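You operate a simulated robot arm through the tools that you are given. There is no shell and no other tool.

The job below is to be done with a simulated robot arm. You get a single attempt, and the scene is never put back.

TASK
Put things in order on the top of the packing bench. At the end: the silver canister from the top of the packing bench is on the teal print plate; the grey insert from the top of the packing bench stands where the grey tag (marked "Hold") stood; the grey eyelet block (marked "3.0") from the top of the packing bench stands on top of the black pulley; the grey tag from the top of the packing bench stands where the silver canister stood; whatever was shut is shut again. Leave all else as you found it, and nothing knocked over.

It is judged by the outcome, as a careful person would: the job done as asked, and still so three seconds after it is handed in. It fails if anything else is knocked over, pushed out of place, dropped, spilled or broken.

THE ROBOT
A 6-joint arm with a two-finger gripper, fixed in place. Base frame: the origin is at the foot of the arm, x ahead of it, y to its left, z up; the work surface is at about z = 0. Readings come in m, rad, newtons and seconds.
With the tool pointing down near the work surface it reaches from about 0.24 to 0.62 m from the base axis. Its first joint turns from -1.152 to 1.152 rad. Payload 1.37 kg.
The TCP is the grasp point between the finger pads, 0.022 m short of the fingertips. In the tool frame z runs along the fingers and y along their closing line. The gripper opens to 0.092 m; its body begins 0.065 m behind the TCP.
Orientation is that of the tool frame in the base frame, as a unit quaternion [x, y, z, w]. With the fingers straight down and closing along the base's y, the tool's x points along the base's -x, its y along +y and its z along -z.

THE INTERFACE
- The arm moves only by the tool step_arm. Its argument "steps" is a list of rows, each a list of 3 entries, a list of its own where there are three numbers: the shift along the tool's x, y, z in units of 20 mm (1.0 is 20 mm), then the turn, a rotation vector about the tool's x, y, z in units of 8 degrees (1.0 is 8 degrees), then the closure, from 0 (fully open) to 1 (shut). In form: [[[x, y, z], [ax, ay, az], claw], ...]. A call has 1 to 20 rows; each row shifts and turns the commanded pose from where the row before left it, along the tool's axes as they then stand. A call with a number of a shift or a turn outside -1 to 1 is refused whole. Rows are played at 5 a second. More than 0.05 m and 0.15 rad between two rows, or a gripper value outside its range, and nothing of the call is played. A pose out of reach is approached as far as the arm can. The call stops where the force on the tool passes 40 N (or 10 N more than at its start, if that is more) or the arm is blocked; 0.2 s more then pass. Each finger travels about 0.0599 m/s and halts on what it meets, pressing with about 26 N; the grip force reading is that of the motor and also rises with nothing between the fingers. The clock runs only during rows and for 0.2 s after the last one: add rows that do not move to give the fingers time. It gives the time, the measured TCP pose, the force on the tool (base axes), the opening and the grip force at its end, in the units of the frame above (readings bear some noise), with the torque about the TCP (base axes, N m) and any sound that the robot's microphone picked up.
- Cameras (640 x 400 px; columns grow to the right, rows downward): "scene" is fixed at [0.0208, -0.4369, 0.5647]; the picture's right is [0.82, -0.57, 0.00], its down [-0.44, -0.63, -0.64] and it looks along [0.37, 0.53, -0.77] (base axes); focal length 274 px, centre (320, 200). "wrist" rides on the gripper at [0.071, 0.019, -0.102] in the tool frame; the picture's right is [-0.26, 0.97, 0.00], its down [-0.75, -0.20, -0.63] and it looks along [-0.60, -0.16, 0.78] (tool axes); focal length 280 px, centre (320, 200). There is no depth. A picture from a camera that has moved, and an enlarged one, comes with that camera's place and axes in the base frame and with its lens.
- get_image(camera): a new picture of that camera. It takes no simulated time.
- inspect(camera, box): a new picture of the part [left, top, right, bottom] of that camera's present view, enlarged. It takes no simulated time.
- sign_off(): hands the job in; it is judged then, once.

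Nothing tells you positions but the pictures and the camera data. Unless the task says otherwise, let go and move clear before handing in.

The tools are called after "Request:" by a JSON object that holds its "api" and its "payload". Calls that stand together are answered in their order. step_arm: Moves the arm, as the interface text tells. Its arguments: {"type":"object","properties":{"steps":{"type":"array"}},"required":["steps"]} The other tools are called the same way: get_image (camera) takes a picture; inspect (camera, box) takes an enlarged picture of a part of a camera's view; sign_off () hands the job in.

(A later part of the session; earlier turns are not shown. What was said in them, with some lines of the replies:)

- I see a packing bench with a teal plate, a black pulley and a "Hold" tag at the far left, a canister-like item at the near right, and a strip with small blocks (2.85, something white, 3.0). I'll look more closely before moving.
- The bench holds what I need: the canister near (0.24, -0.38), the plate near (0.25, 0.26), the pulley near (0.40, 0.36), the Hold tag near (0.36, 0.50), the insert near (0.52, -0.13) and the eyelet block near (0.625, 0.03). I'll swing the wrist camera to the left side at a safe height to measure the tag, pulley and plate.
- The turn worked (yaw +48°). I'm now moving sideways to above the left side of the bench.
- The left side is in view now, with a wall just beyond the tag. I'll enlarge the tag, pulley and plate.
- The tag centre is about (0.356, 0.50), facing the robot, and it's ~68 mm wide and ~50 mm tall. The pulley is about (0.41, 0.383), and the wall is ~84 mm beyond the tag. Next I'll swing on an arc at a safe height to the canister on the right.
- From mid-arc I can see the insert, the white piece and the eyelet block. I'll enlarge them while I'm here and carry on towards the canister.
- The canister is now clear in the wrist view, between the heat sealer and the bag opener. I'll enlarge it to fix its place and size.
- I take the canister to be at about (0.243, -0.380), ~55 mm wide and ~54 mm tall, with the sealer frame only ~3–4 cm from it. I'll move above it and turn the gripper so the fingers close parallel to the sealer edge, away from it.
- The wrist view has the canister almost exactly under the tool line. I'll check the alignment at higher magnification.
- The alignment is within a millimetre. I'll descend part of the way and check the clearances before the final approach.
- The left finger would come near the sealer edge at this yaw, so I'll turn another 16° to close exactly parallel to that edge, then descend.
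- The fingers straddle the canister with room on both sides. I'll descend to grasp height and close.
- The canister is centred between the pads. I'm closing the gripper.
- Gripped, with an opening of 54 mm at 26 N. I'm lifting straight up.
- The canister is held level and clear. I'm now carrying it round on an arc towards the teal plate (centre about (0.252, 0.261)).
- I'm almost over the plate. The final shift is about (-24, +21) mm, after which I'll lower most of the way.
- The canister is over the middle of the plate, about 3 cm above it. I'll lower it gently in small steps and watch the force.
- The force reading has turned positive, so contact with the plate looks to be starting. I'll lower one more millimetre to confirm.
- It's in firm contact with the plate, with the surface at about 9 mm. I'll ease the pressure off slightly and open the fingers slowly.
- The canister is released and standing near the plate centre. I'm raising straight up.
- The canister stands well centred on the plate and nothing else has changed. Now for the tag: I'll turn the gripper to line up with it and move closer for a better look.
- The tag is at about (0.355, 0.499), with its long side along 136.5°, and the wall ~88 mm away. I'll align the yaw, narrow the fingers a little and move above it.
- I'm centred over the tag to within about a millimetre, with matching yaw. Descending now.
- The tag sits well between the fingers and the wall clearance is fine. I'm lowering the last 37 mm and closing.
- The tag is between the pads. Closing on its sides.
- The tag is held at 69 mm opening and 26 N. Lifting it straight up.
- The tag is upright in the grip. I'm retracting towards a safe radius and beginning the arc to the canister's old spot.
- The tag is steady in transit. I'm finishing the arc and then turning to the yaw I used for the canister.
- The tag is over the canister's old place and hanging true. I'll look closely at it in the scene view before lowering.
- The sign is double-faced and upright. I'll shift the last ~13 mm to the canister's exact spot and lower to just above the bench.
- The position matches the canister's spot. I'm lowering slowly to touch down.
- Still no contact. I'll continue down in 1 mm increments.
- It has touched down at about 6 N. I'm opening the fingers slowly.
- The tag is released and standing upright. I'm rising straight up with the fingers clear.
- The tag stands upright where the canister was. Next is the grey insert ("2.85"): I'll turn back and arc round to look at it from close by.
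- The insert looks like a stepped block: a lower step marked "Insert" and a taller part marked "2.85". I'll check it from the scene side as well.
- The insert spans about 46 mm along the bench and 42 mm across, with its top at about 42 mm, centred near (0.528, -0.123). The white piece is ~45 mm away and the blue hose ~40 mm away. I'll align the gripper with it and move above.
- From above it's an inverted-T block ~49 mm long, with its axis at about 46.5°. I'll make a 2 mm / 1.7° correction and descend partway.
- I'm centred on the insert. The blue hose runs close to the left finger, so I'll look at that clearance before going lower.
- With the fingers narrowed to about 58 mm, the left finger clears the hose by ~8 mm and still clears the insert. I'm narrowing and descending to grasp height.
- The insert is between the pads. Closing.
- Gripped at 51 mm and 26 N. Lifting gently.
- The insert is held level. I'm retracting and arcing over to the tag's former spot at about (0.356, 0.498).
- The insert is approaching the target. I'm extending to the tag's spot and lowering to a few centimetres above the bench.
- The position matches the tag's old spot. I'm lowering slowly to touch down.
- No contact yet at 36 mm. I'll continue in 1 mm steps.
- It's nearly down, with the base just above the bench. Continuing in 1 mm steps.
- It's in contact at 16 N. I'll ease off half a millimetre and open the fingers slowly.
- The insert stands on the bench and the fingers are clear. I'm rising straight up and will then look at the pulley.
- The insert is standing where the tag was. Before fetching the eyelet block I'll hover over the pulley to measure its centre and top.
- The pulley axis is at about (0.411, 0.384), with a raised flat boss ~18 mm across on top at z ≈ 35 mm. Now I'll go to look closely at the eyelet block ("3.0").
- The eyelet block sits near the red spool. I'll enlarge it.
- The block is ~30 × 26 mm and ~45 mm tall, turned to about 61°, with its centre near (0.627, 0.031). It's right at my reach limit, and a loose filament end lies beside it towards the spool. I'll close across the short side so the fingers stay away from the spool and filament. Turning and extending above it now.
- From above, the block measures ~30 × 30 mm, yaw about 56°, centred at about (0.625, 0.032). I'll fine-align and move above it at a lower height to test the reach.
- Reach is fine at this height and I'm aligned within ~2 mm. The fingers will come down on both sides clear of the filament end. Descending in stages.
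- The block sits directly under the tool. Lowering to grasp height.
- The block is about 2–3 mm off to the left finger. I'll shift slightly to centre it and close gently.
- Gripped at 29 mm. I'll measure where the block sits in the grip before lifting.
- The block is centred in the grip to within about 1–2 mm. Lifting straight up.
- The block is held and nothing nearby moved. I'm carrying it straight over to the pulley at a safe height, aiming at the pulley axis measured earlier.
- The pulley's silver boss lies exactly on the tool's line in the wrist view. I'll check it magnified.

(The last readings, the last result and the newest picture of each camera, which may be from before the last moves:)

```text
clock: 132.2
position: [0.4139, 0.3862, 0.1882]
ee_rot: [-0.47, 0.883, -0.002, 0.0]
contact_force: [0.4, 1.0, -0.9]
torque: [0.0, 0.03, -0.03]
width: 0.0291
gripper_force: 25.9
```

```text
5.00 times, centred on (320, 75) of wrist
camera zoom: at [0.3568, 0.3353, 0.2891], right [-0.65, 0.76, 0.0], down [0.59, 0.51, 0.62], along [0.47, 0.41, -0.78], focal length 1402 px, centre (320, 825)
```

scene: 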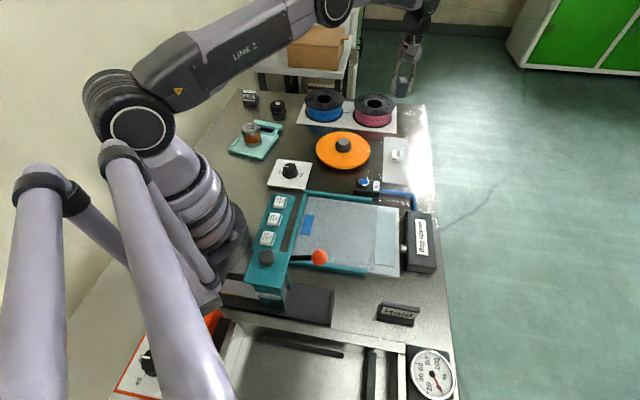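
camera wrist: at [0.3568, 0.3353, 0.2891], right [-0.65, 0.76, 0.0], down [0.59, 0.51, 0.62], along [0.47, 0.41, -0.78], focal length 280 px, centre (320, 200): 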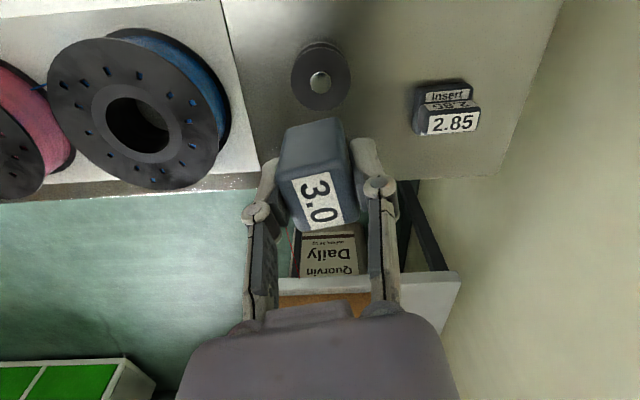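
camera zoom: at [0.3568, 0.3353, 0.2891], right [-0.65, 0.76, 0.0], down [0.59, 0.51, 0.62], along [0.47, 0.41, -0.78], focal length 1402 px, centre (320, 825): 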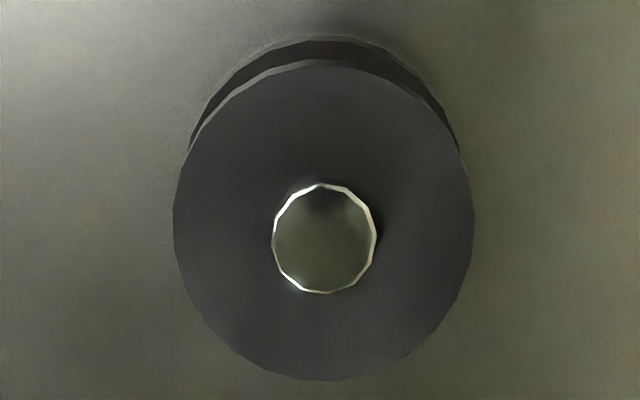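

I'm aligned within ~1 mm. I'll make a tiny correction and descend to ~1.5 cm above the boss.

Request:
{"api": "step_arm", "payload": {"steps": [[[0.07, 0.06, 0], [0, 0, 0], 1], [[0, 0, 1], [0, 0, 0], 1], [[0, 0, 1], [0, 0, 0], 1], [[0, 0, 1], [0, 0, 0], 1], [[0, 0, 1], [0, 0, 0], 1], [[0, 0, 0.9], [0, 0, 0], 1], [[0, 0, 0], [0, 0, 0], 1]]}}

Request:
{"api": "get_image", "payload": {"camera": "wrist"}}

Request:
{"api": "inspect", "payload": {"camera": "scene", "box": [250, 70, 310, 125]}}

```text
clock: 133.8
position: [0.4113, 0.3827, 0.0884]
ee_rot: [-0.47, 0.883, -0.001, 0.0]
contact_force: [0.7, -0.7, -0.9]
torque: [-0.01, -0.01, -0.02]
width: 0.0292
gripper_force: 25.1
```

```text
taken
camera wrist: at [0.3549, 0.3333, 0.1909], right [-0.65, 0.76, 0.0], down [0.59, 0.51, 0.62], along [0.47, 0.41, -0.78], focal length 280 px, centre (320, 200)
```

wrist: 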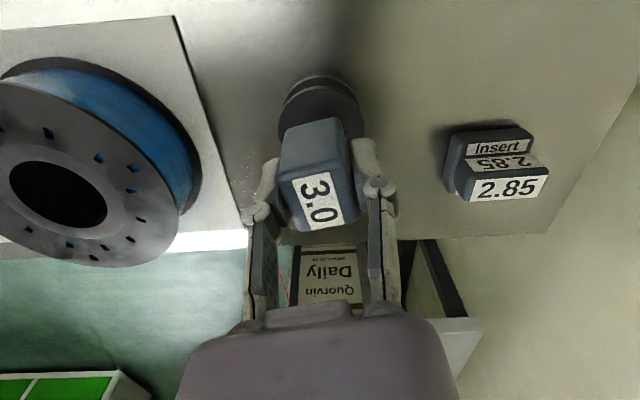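

```text
7.27 times, centred on (280, 98) of scene
camera zoom: at [0.0208, -0.4369, 0.5647], right [0.82, -0.57, 0.0], down [-0.44, -0.63, -0.64], along [0.37, 0.53, -0.77], focal length 1993 px, centre (611, 946)
```

zoom: 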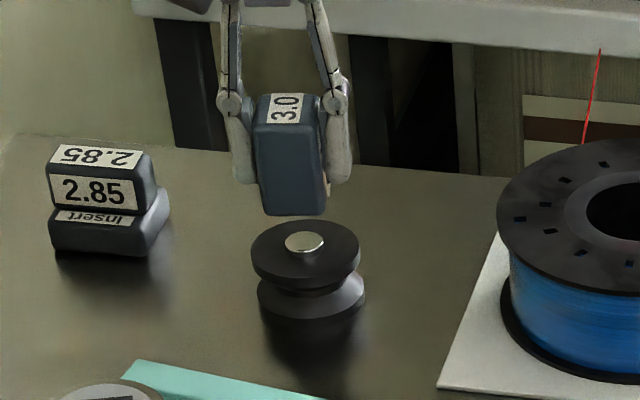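

The block is hovering just above the boss, about 1.5 mm off the axis. I'll correct that and settle.

Request:
{"api": "step_arm", "payload": {"steps": [[[-0.07, 0.047, 0], [0, 0, 0], 1], [[0, 0, 0], [0, 0, 0], 1], [[0, 0, 0.3], [0, 0, 0], 1], [[0, 0, 0], [0, 0, 0], 1]]}}

Request:
{"api": "get_image", "payload": {"camera": "wrist"}}

Request:
{"api": "inspect", "payload": {"camera": "scene", "box": [260, 80, 300, 120]}}

```text
clock: 134.8
position: [0.4115, 0.385, 0.0829]
ee_rot: [-0.47, 0.883, -0.001, 0.0]
contact_force: [0.0, -0.4, -0.8]
torque: [0.0, -0.01, -0.02]
width: 0.0291
gripper_force: 26.3
```

```text
taken
camera wrist: at [0.3552, 0.3352, 0.1851], right [-0.65, 0.76, 0.0], down [0.59, 0.51, 0.62], along [0.47, 0.41, -0.78], focal length 280 px, centre (320, 200)
```

wrist: 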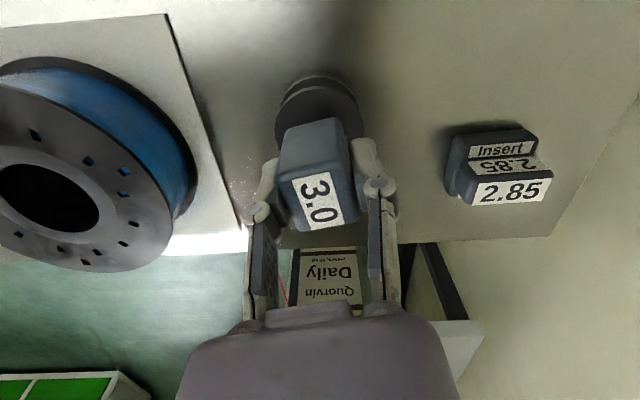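

```text
10.00 times, centred on (280, 100) of scene
camera zoom: at [0.0208, -0.4369, 0.5647], right [0.82, -0.57, 0.0], down [-0.44, -0.63, -0.64], along [0.37, 0.53, -0.77], focal length 2740 px, centre (720, 1200)
```

zoom: 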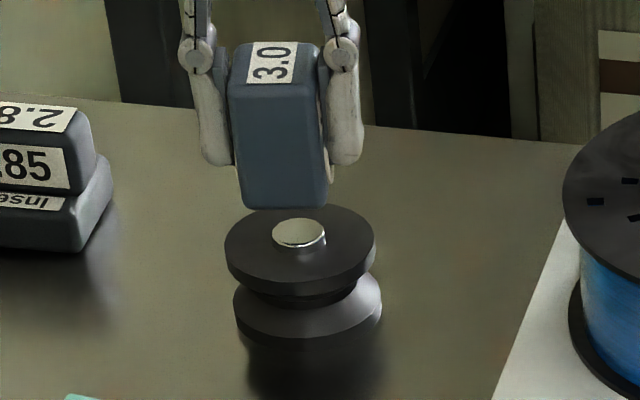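

The wrist view says it's centred, while the scene view suggests it may be a few millimetres to one side. I'll zoom in further to resolve this before touching down.

Request:
{"api": "inspect", "payload": {"camera": "scene", "box": [268, 82, 292, 112]}}

Request:
{"api": "inspect", "payload": {"camera": "wrist", "box": [250, 60, 390, 240]}}

```text
13.33 times, centred on (280, 97) of scene
camera zoom: at [0.0208, -0.4369, 0.5647], right [0.82, -0.57, 0.0], down [-0.44, -0.63, -0.64], along [0.37, 0.53, -0.77], focal length 3653 px, centre (853, 1573)
```

zoom: 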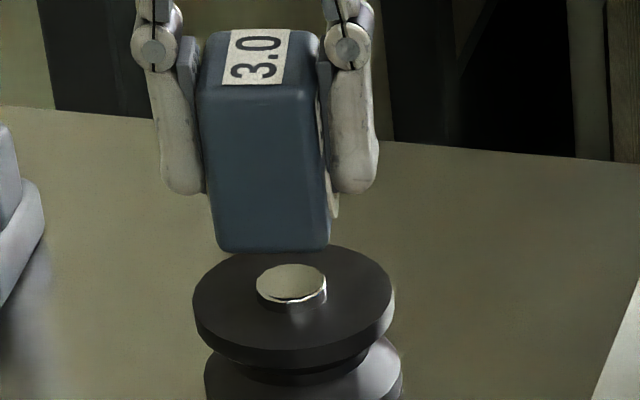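

```text
2.22 times, centred on (320, 150) of wrist
camera zoom: at [0.3552, 0.3352, 0.1851], right [-0.65, 0.76, 0.0], down [0.59, 0.51, 0.62], along [0.47, 0.41, -0.78], focal length 623 px, centre (320, 311)
```

zoom: 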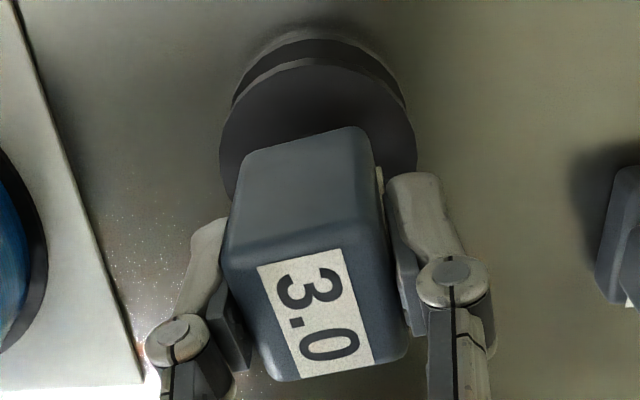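

Combining both views, the block is about 1.5–2 mm towards one side of the axis. I'll correct by 1.6 mm and start lowering gently.

Request:
{"api": "step_arm", "payload": {"steps": [[[0, -0.08, 0], [0, 0, 0], 1], [[0, 0, 0.25], [0, 0, 0], 1], [[0, 0, 0], [0, 0, 0], 1]]}}

Request:
{"api": "get_image", "payload": {"camera": "wrist"}}

Request:
{"api": "inspect", "payload": {"camera": "scene", "box": [268, 82, 292, 112]}}

```text
clock: 135.6
position: [0.4122, 0.3842, 0.0783]
ee_rot: [-0.469, 0.883, 0.0, 0.0]
contact_force: [0.3, -0.5, -0.6]
torque: [-0.01, -0.01, 0.02]
width: 0.0292
gripper_force: 25.7
```

```text
taken
camera wrist: at [0.3563, 0.3346, 0.1799], right [-0.65, 0.76, 0.0], down [0.59, 0.51, 0.62], along [0.47, 0.41, -0.78], focal length 280 px, centre (320, 200)
```

wrist: 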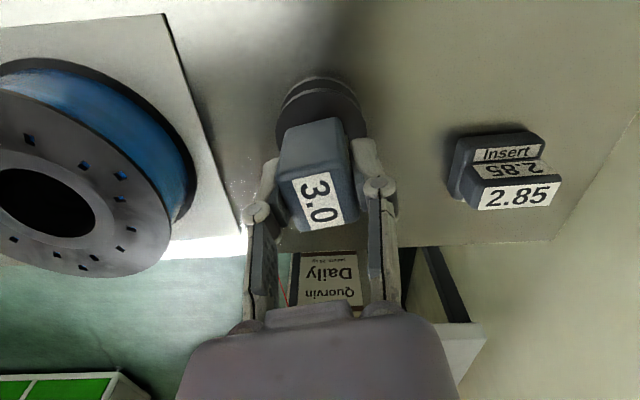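

```text
13.33 times, centred on (280, 97) of scene
camera zoom: at [0.0208, -0.4369, 0.5647], right [0.82, -0.57, 0.0], down [-0.44, -0.63, -0.64], along [0.37, 0.53, -0.77], focal length 3653 px, centre (853, 1573)
```

zoom: 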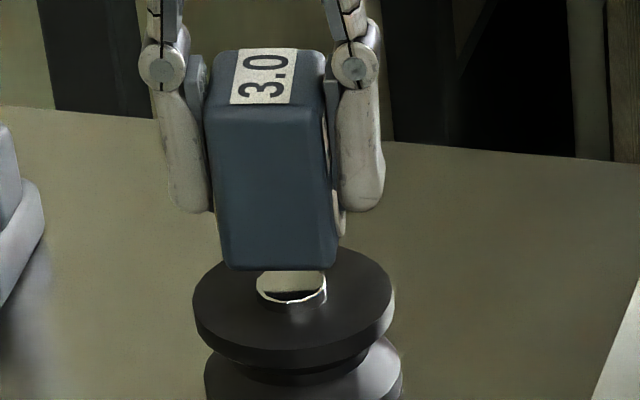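

It's well centred now. I'm lowering in small steps until contact.

Request:
{"api": "step_arm", "payload": {"steps": [[[0, 0, 0.15], [0, 0, 0], 1], [[0, 0, 0], [0, 0, 0], 1]]}}

Request:
{"api": "step_arm", "payload": {"steps": [[[0, 0, 0.1], [0, 0, 0], 1], [[0, 0, 0], [0, 0, 0], 1]]}}

Request:
{"api": "inspect", "payload": {"camera": "scene", "box": [268, 82, 292, 112]}}

```text
clock: 136.2
position: [0.4139, 0.3844, 0.0745]
ee_rot: [-0.468, 0.884, -0.001, 0.0]
contact_force: [0.6, -0.1, -0.6]
torque: [-0.03, -0.03, 0.01]
width: 0.0291
gripper_force: 26.5
```

```text
clock: 136.8
position: [0.4129, 0.3846, 0.0741]
ee_rot: [-0.469, 0.883, 0.0, 0.001]
contact_force: [-0.5, 0.4, -0.1]
torque: [-0.02, -0.05, -0.03]
width: 0.029
gripper_force: 25.7
```

```text
13.33 times, centred on (280, 97) of scene
camera zoom: at [0.0208, -0.4369, 0.5647], right [0.82, -0.57, 0.0], down [-0.44, -0.63, -0.64], along [0.37, 0.53, -0.77], focal length 3653 px, centre (853, 1573)
```

zoom: 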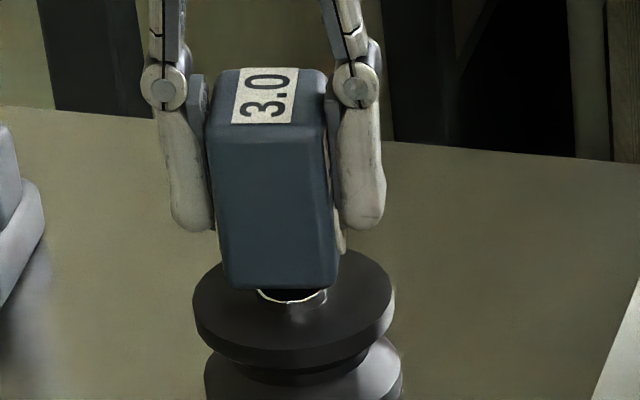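

There's still a gap of several millimetres. Continuing down.

Request:
{"api": "step_arm", "payload": {"steps": [[[0, 0, 0.1], [0, 0, 0], 1], [[0, 0, 0], [0, 0, 0], 1]]}}

Request:
{"api": "step_arm", "payload": {"steps": [[[0, 0, 0.1], [0, 0, 0], 1], [[0, 0, 0], [0, 0, 0], 1]]}}

Request:
{"api": "step_arm", "payload": {"steps": [[[0, 0, 0.05], [0, 0, 0], 1], [[0, 0, 0], [0, 0, 0], 1]]}}

Request:
{"api": "inspect", "payload": {"camera": "scene", "box": [268, 82, 292, 112]}}

```text
clock: 137.4
position: [0.4132, 0.3839, 0.0706]
ee_rot: [-0.469, 0.883, -0.001, 0.001]
contact_force: [0.2, -0.2, 0.0]
torque: [-0.02, 0.01, -0.01]
width: 0.029
gripper_force: 26.2
```

```text
clock: 138.0
position: [0.4129, 0.385, 0.0688]
ee_rot: [-0.47, 0.883, -0.001, 0.0]
contact_force: [-0.1, -0.9, -0.2]
torque: [0.01, 0.03, -0.02]
width: 0.029
gripper_force: 26.3
```

```text
clock: 138.6
position: [0.4137, 0.3848, 0.0686]
ee_rot: [-0.47, 0.883, -0.001, 0.001]
contact_force: [0.4, -0.1, -0.7]
torque: [-0.04, 0.02, 0.0]
width: 0.0293
gripper_force: 26.1
```

```text
13.33 times, centred on (280, 97) of scene
camera zoom: at [0.0208, -0.4369, 0.5647], right [0.82, -0.57, 0.0], down [-0.44, -0.63, -0.64], along [0.37, 0.53, -0.77], focal length 3653 px, centre (853, 1573)
```

zoom: 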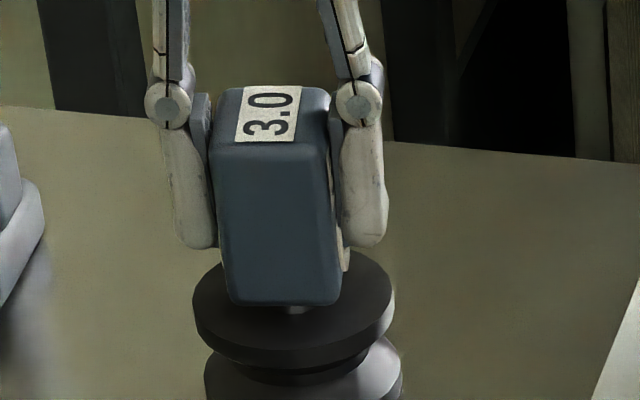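

The block is almost on the boss, about 2 mm to go. Lowering in 1 mm steps.

Request:
{"api": "step_arm", "payload": {"steps": [[[0, 0, 0.05], [0, 0, 0], 1], [[0, 0, 0], [0, 0, 0], 1]]}}

Request:
{"api": "step_arm", "payload": {"steps": [[[0, 0, 0.05], [0, 0, 0], 1], [[0, 0, 0], [0, 0, 0], 1]]}}

```text
clock: 139.2
position: [0.4125, 0.3837, 0.0674]
ee_rot: [-0.47, 0.883, -0.001, 0.001]
contact_force: [0.7, -0.5, -0.1]
torque: [-0.03, 0.02, -0.02]
width: 0.0292
gripper_force: 26.1
```

```text
clock: 139.8
position: [0.4122, 0.3841, 0.0653]
ee_rot: [-0.469, 0.883, -0.001, 0.001]
contact_force: [-0.8, -0.1, -1.0]
torque: [-0.02, 0.0, 0.02]
width: 0.0289
gripper_force: 26.2
```

Request:
{"api": "step_arm", "payload": {"steps": [[[0, 0, 0.05], [0, 0, 0], 1], [[0, 0, 0], [0, 0, 0], 1]]}}

Request:
{"api": "inspect", "payload": {"camera": "scene", "box": [268, 82, 292, 112]}}

```text
clock: 140.4
position: [0.4142, 0.3843, 0.0654]
ee_rot: [-0.468, 0.883, -0.001, 0.0]
contact_force: [0.0, 0.1, -1.2]
torque: [0.0, -0.02, -0.01]
width: 0.0292
gripper_force: 26.2
```

```text
13.33 times, centred on (280, 97) of scene
camera zoom: at [0.0208, -0.4369, 0.5647], right [0.82, -0.57, 0.0], down [-0.44, -0.63, -0.64], along [0.37, 0.53, -0.77], focal length 3653 px, centre (853, 1573)
```

zoom: 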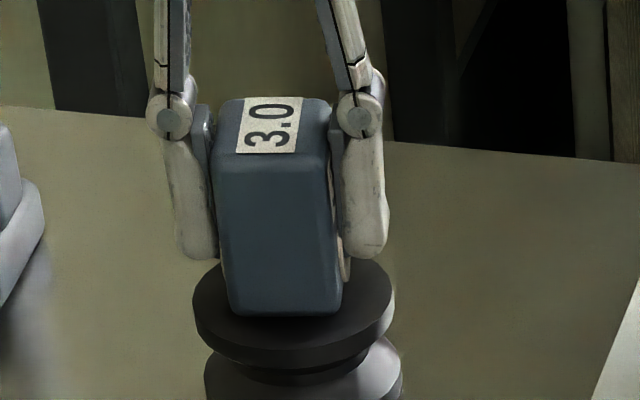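

Request:
{"api": "step_arm", "payload": {"steps": [[[0, 0, 0.05], [0, 0, 0], 1], [[0, 0, 0], [0, 0, 0], 1]]}}

Request:
{"api": "step_arm", "payload": {"steps": [[[0, 0, 0.05], [0, 0, 0], 1], [[0, 0, 0], [0, 0, 0], 1]]}}

```text
clock: 141.0
position: [0.4135, 0.3841, 0.0629]
ee_rot: [-0.469, 0.883, 0.0, 0.001]
contact_force: [-0.9, -0.3, -1.4]
torque: [-0.01, 0.01, 0.01]
width: 0.0291
gripper_force: 26.3
```

```text
clock: 141.6
position: [0.4124, 0.3829, 0.0631]
ee_rot: [-0.469, 0.883, 0.0, 0.0]
contact_force: [-0.4, -0.1, -1.5]
torque: [0.0, -0.01, -0.01]
width: 0.0292
gripper_force: 26.5
```

Still no contact, so I'll check the views before going further.

Request:
{"api": "inspect", "payload": {"camera": "scene", "box": [264, 82, 294, 118]}}

Request:
{"api": "inspect", "payload": {"camera": "wrist", "box": [250, 60, 390, 240]}}

```text
11.11 times, centred on (279, 100) of scene
camera zoom: at [0.0208, -0.4369, 0.5647], right [0.82, -0.57, 0.0], down [-0.44, -0.63, -0.64], along [0.37, 0.53, -0.77], focal length 3044 px, centre (776, 1311)
```

zoom: 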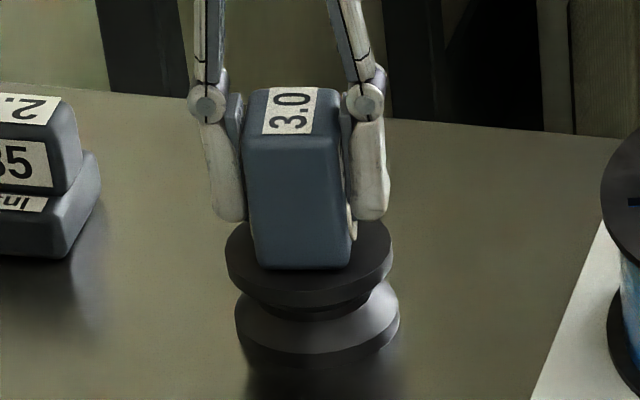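

```text
2.22 times, centred on (320, 150) of wrist
camera zoom: at [0.3563, 0.3348, 0.1645], right [-0.65, 0.76, 0.0], down [0.59, 0.51, 0.62], along [0.47, 0.41, -0.78], focal length 623 px, centre (320, 311)
```

zoom: 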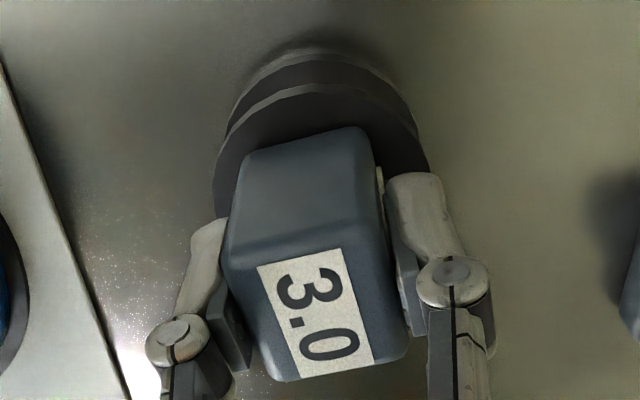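

The views show it's just about touching, and the pulley top is probably nearer 31 mm. Continuing in 1 mm steps.

Request:
{"api": "step_arm", "payload": {"steps": [[[0, 0, 0.05], [0, 0, 0], 1], [[0, 0, 0], [0, 0, 0], 1]]}}

Request:
{"api": "step_arm", "payload": {"steps": [[[0, 0, 0.05], [0, 0, 0], 1], [[0, 0, 0], [0, 0, 0], 1]]}}

```text
clock: 142.2
position: [0.4116, 0.3844, 0.0616]
ee_rot: [-0.47, 0.883, -0.001, 0.0]
contact_force: [0.2, 0.4, -0.6]
torque: [-0.01, -0.03, 0.02]
width: 0.0293
gripper_force: 26.3
```

```text
clock: 142.8
position: [0.4135, 0.3848, 0.0609]
ee_rot: [-0.47, 0.883, 0.0, 0.001]
contact_force: [-2.0, -1.6, 7.9]
torque: [-0.1, 0.09, 0.02]
width: 0.0292
gripper_force: 26.0
```

It's in contact with the boss at about 8 N. I'll relieve slightly and open the fingers very gradually.

Request:
{"api": "step_arm", "payload": {"steps": [[[0, 0, -0.015], [0, 0, 0], 1], [[0, 0, 0], [0, 0, 0], 1]]}}

Request:
{"api": "inspect", "payload": {"camera": "scene", "box": [264, 82, 294, 118]}}

```text
clock: 143.4
position: [0.4135, 0.3844, 0.0606]
ee_rot: [-0.469, 0.883, 0.0, 0.002]
contact_force: [1.0, -0.4, 5.5]
torque: [-0.02, -0.03, -0.01]
width: 0.0288
gripper_force: 26.0
```

```text
11.11 times, centred on (279, 100) of scene
camera zoom: at [0.0208, -0.4369, 0.5646], right [0.82, -0.57, 0.0], down [-0.44, -0.63, -0.64], along [0.37, 0.53, -0.77], focal length 3044 px, centre (776, 1311)
```

zoom: 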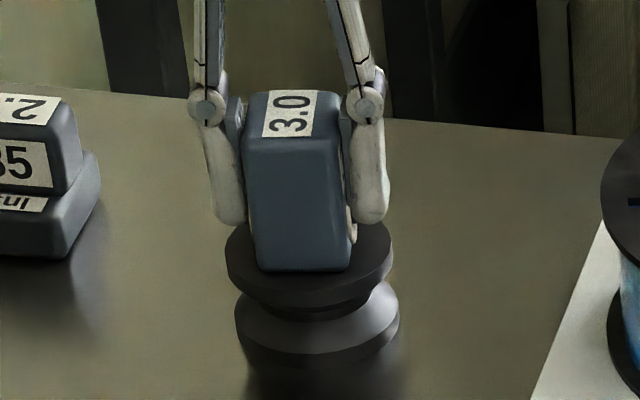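

All the readings fit a block that's well centred and resting on the pulley's top face. I'll open the fingers gradually.

Request:
{"api": "step_arm", "payload": {"steps": [[[0, 0, 0], [0, 0, 0], 0.66], [[0, 0, 0], [0, 0, 0], 0.64], [[0, 0, 0], [0, 0, 0], 0.61], [[0, 0, 0], [0, 0, 0], 0.57], [[0, 0, 0], [0, 0, 0], 0.52], [[0, 0, 0], [0, 0, 0], 0.46], [[0, 0, 0], [0, 0, 0], 0.4], [[0, 0, 0], [0, 0, 0], 0.4]]}}

Request:
{"api": "inspect", "payload": {"camera": "scene", "box": [264, 82, 294, 118]}}

Request:
{"api": "get_image", "payload": {"camera": "wrist"}}

```text
clock: 145.2
position: [0.4135, 0.3841, 0.0609]
ee_rot: [-0.469, 0.883, 0.0, 0.0]
contact_force: [-0.2, 0.8, 0.1]
torque: [0.01, 0.01, 0.01]
width: 0.0553
gripper_force: 0.0
```

```text
11.11 times, centred on (279, 100) of scene
camera zoom: at [0.0208, -0.4369, 0.5647], right [0.82, -0.57, 0.0], down [-0.44, -0.63, -0.64], along [0.37, 0.53, -0.77], focal length 3044 px, centre (776, 1311)
```

zoom: 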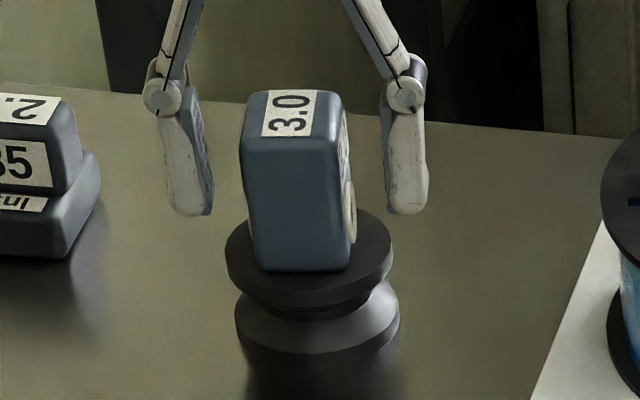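

```text
taken
camera wrist: at [0.3559, 0.3349, 0.1632], right [-0.65, 0.76, 0.0], down [0.59, 0.51, 0.62], along [0.47, 0.41, -0.78], focal length 280 px, centre (320, 200)
```

wrist: 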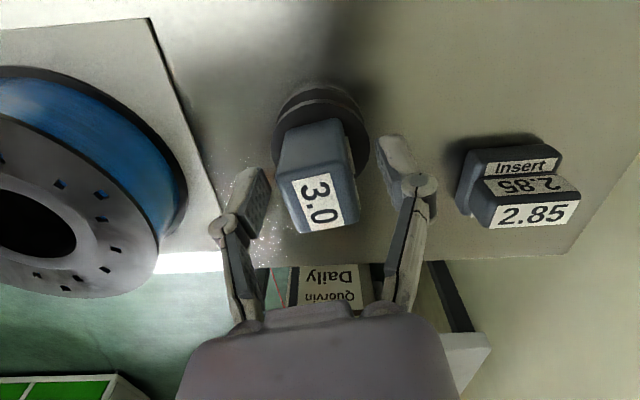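

The block stands upright and steady on the pulley with the fingers clear. I'm rising straight up, slowly at first.

Request:
{"api": "step_arm", "payload": {"steps": [[[0, 0, -0.3], [0, 0, 0], 0.4], [[0, 0, -0.6], [0, 0, 0], 0.4], [[0, 0, -0.8], [0, 0, 0], 0.4], [[0, 0, -1], [0, 0, 0], 0.4], [[0, 0, -1], [0, 0, 0], 0.4], [[0, 0, -1], [0, 0, 0], 0.4], [[0, 0, -1], [0, 0, 0], 0.4], [[0, 0, -1], [0, 0, 0], 0.4], [[0, 0, -1], [0, 0, 0], 0.4]]}}

Request:
{"api": "get_image", "payload": {"camera": "wrist"}}

Request:
{"api": "get_image", "payload": {"camera": "scene"}}

Request:
{"api": "inspect", "payload": {"camera": "scene", "box": [220, 70, 310, 170]}}

```text
clock: 147.2
position: [0.4125, 0.3846, 0.2156]
ee_rot: [-0.469, 0.883, -0.001, 0.001]
contact_force: [0.1, -0.2, 0.9]
torque: [0.0, 0.0, 0.02]
width: 0.055
gripper_force: 0.1
```

```text
taken
camera wrist: at [0.3562, 0.3348, 0.3173], right [-0.65, 0.76, 0.0], down [0.59, 0.51, 0.62], along [0.47, 0.41, -0.78], focal length 280 px, centre (320, 200)
```

wrist: 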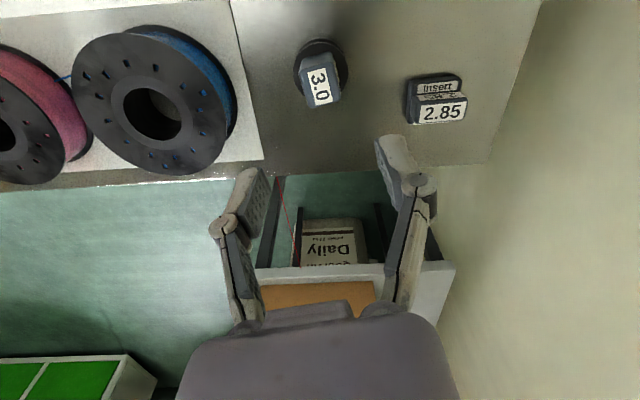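

```text
taken
```

scene: 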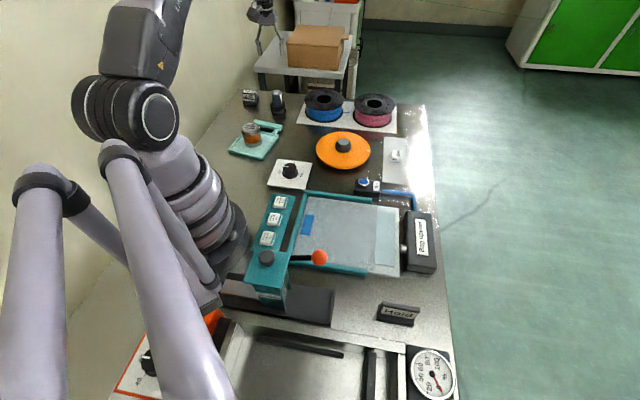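

```text
4.00 times, centred on (265, 120) of scene
camera zoom: at [0.0208, -0.4369, 0.5647], right [0.82, -0.57, 0.0], down [-0.44, -0.63, -0.64], along [0.37, 0.53, -0.77], focal length 1096 px, centre (540, 520)
```

zoom: 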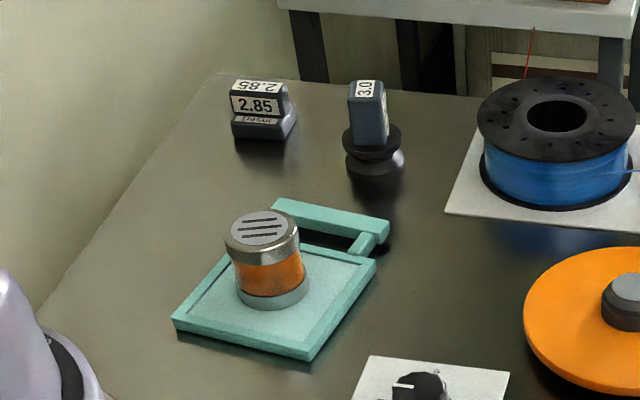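

All four items are in place. I'll draw the arm back clear of the workspace and take a last look at everything before handing in.

Request:
{"api": "step_arm", "payload": {"steps": [[[0.6, -0.7, -0.3], [0, 0, 0], 0.4], [[0.6, -0.7, -0.3], [0, 0, 0], 0.4], [[0.6, -0.7, -0.3], [0, 0, 0], 0.4], [[0.6, -0.7, 0], [0, 0, 0], 0.3], [[0.6, -0.7, 0], [0, 0, 0], 0.2], [[0.6, -0.7, 0], [0, 0, 0], 0.1], [[0.6, -0.7, 0], [0, 0, 0], 0], [[0.6, -0.7, 0], [0, 0, 0], 0], [[0, 0, 0], [0, 0, 0], 0], [[0, 0, 0], [0, 0, 0], 0], [[0, 0, 0], [0, 0, 0], 0]]}}

Request:
{"api": "inspect", "payload": {"camera": "scene", "box": [220, 70, 310, 170]}}

Request:
{"api": "inspect", "payload": {"camera": "scene", "box": [300, 80, 460, 220]}}

Request:
{"api": "inspect", "payload": {"camera": "scene", "box": [320, 230, 480, 400]}}

```text
clock: 149.6
position: [0.4506, 0.2412, 0.2342]
ee_rot: [-0.469, 0.883, 0.0, 0.001]
contact_force: [-0.3, 0.1, -0.1]
torque: [0.0, 0.0, -0.01]
width: 0.0919
gripper_force: 0.1
```

```text
4.00 times, centred on (265, 120) of scene
camera zoom: at [0.0208, -0.4369, 0.5647], right [0.82, -0.57, 0.0], down [-0.44, -0.63, -0.64], along [0.37, 0.53, -0.77], focal length 1096 px, centre (540, 520)
```

zoom: 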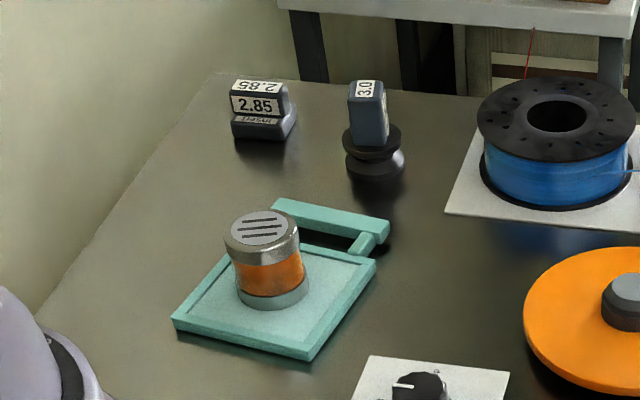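

```text
2.86 times, centred on (380, 150) of scene
camera zoom: at [0.0208, -0.4369, 0.5647], right [0.82, -0.57, 0.0], down [-0.44, -0.63, -0.64], along [0.37, 0.53, -0.77], focal length 783 px, centre (149, 343)
```

zoom: 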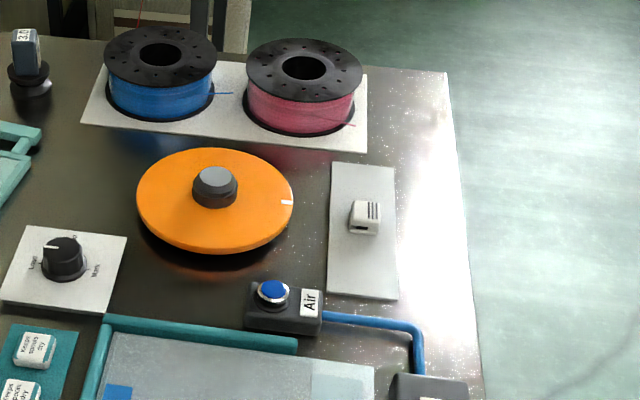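

```text
2.35 times, centred on (400, 315) of scene
camera zoom: at [0.0208, -0.4369, 0.5647], right [0.82, -0.57, 0.0], down [-0.44, -0.63, -0.64], along [0.37, 0.53, -0.77], focal length 645 px, centre (132, -71)
```

zoom: 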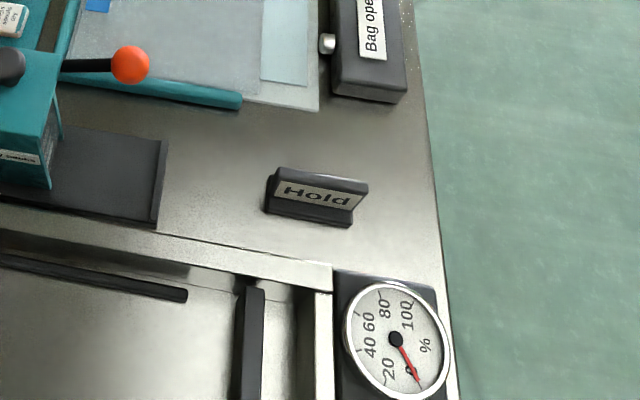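

The canister is on the teal plate, the insert stands where the tag was, the eyelet block stands on the pulley, and the "Hold" tag stands at the canister's old spot. Nothing else on the bench has moved, nothing was opened, and the arm is clear, so I'm handing in.

Request:
{"api": "sign_off", "payload": {}}

```text
The job is handed in.
```

The job is done and handed in. In the last camera views, all four items were upright and in their places:

- **Silver canister:** it stands near the centre of the teal print plate.
- **Grey insert ("2.85"):** it stands where the "Hold" tag stood.
- **Grey eyelet block ("3.0"):** it stands on top of the black pulley, centred to within a couple of millimetres.
- **Grey tag ("Hold"):** it stands where the canister stood. I turned it around from its original direction so the fingers would stay clear of the heat sealer. The tag is labelled on both sides.

I didn't open anything, so there was nothing to shut again. I saw no change in the rest of the bench, and the arm is empty and clear of it. The outcome of the judging wasn't shown to me.
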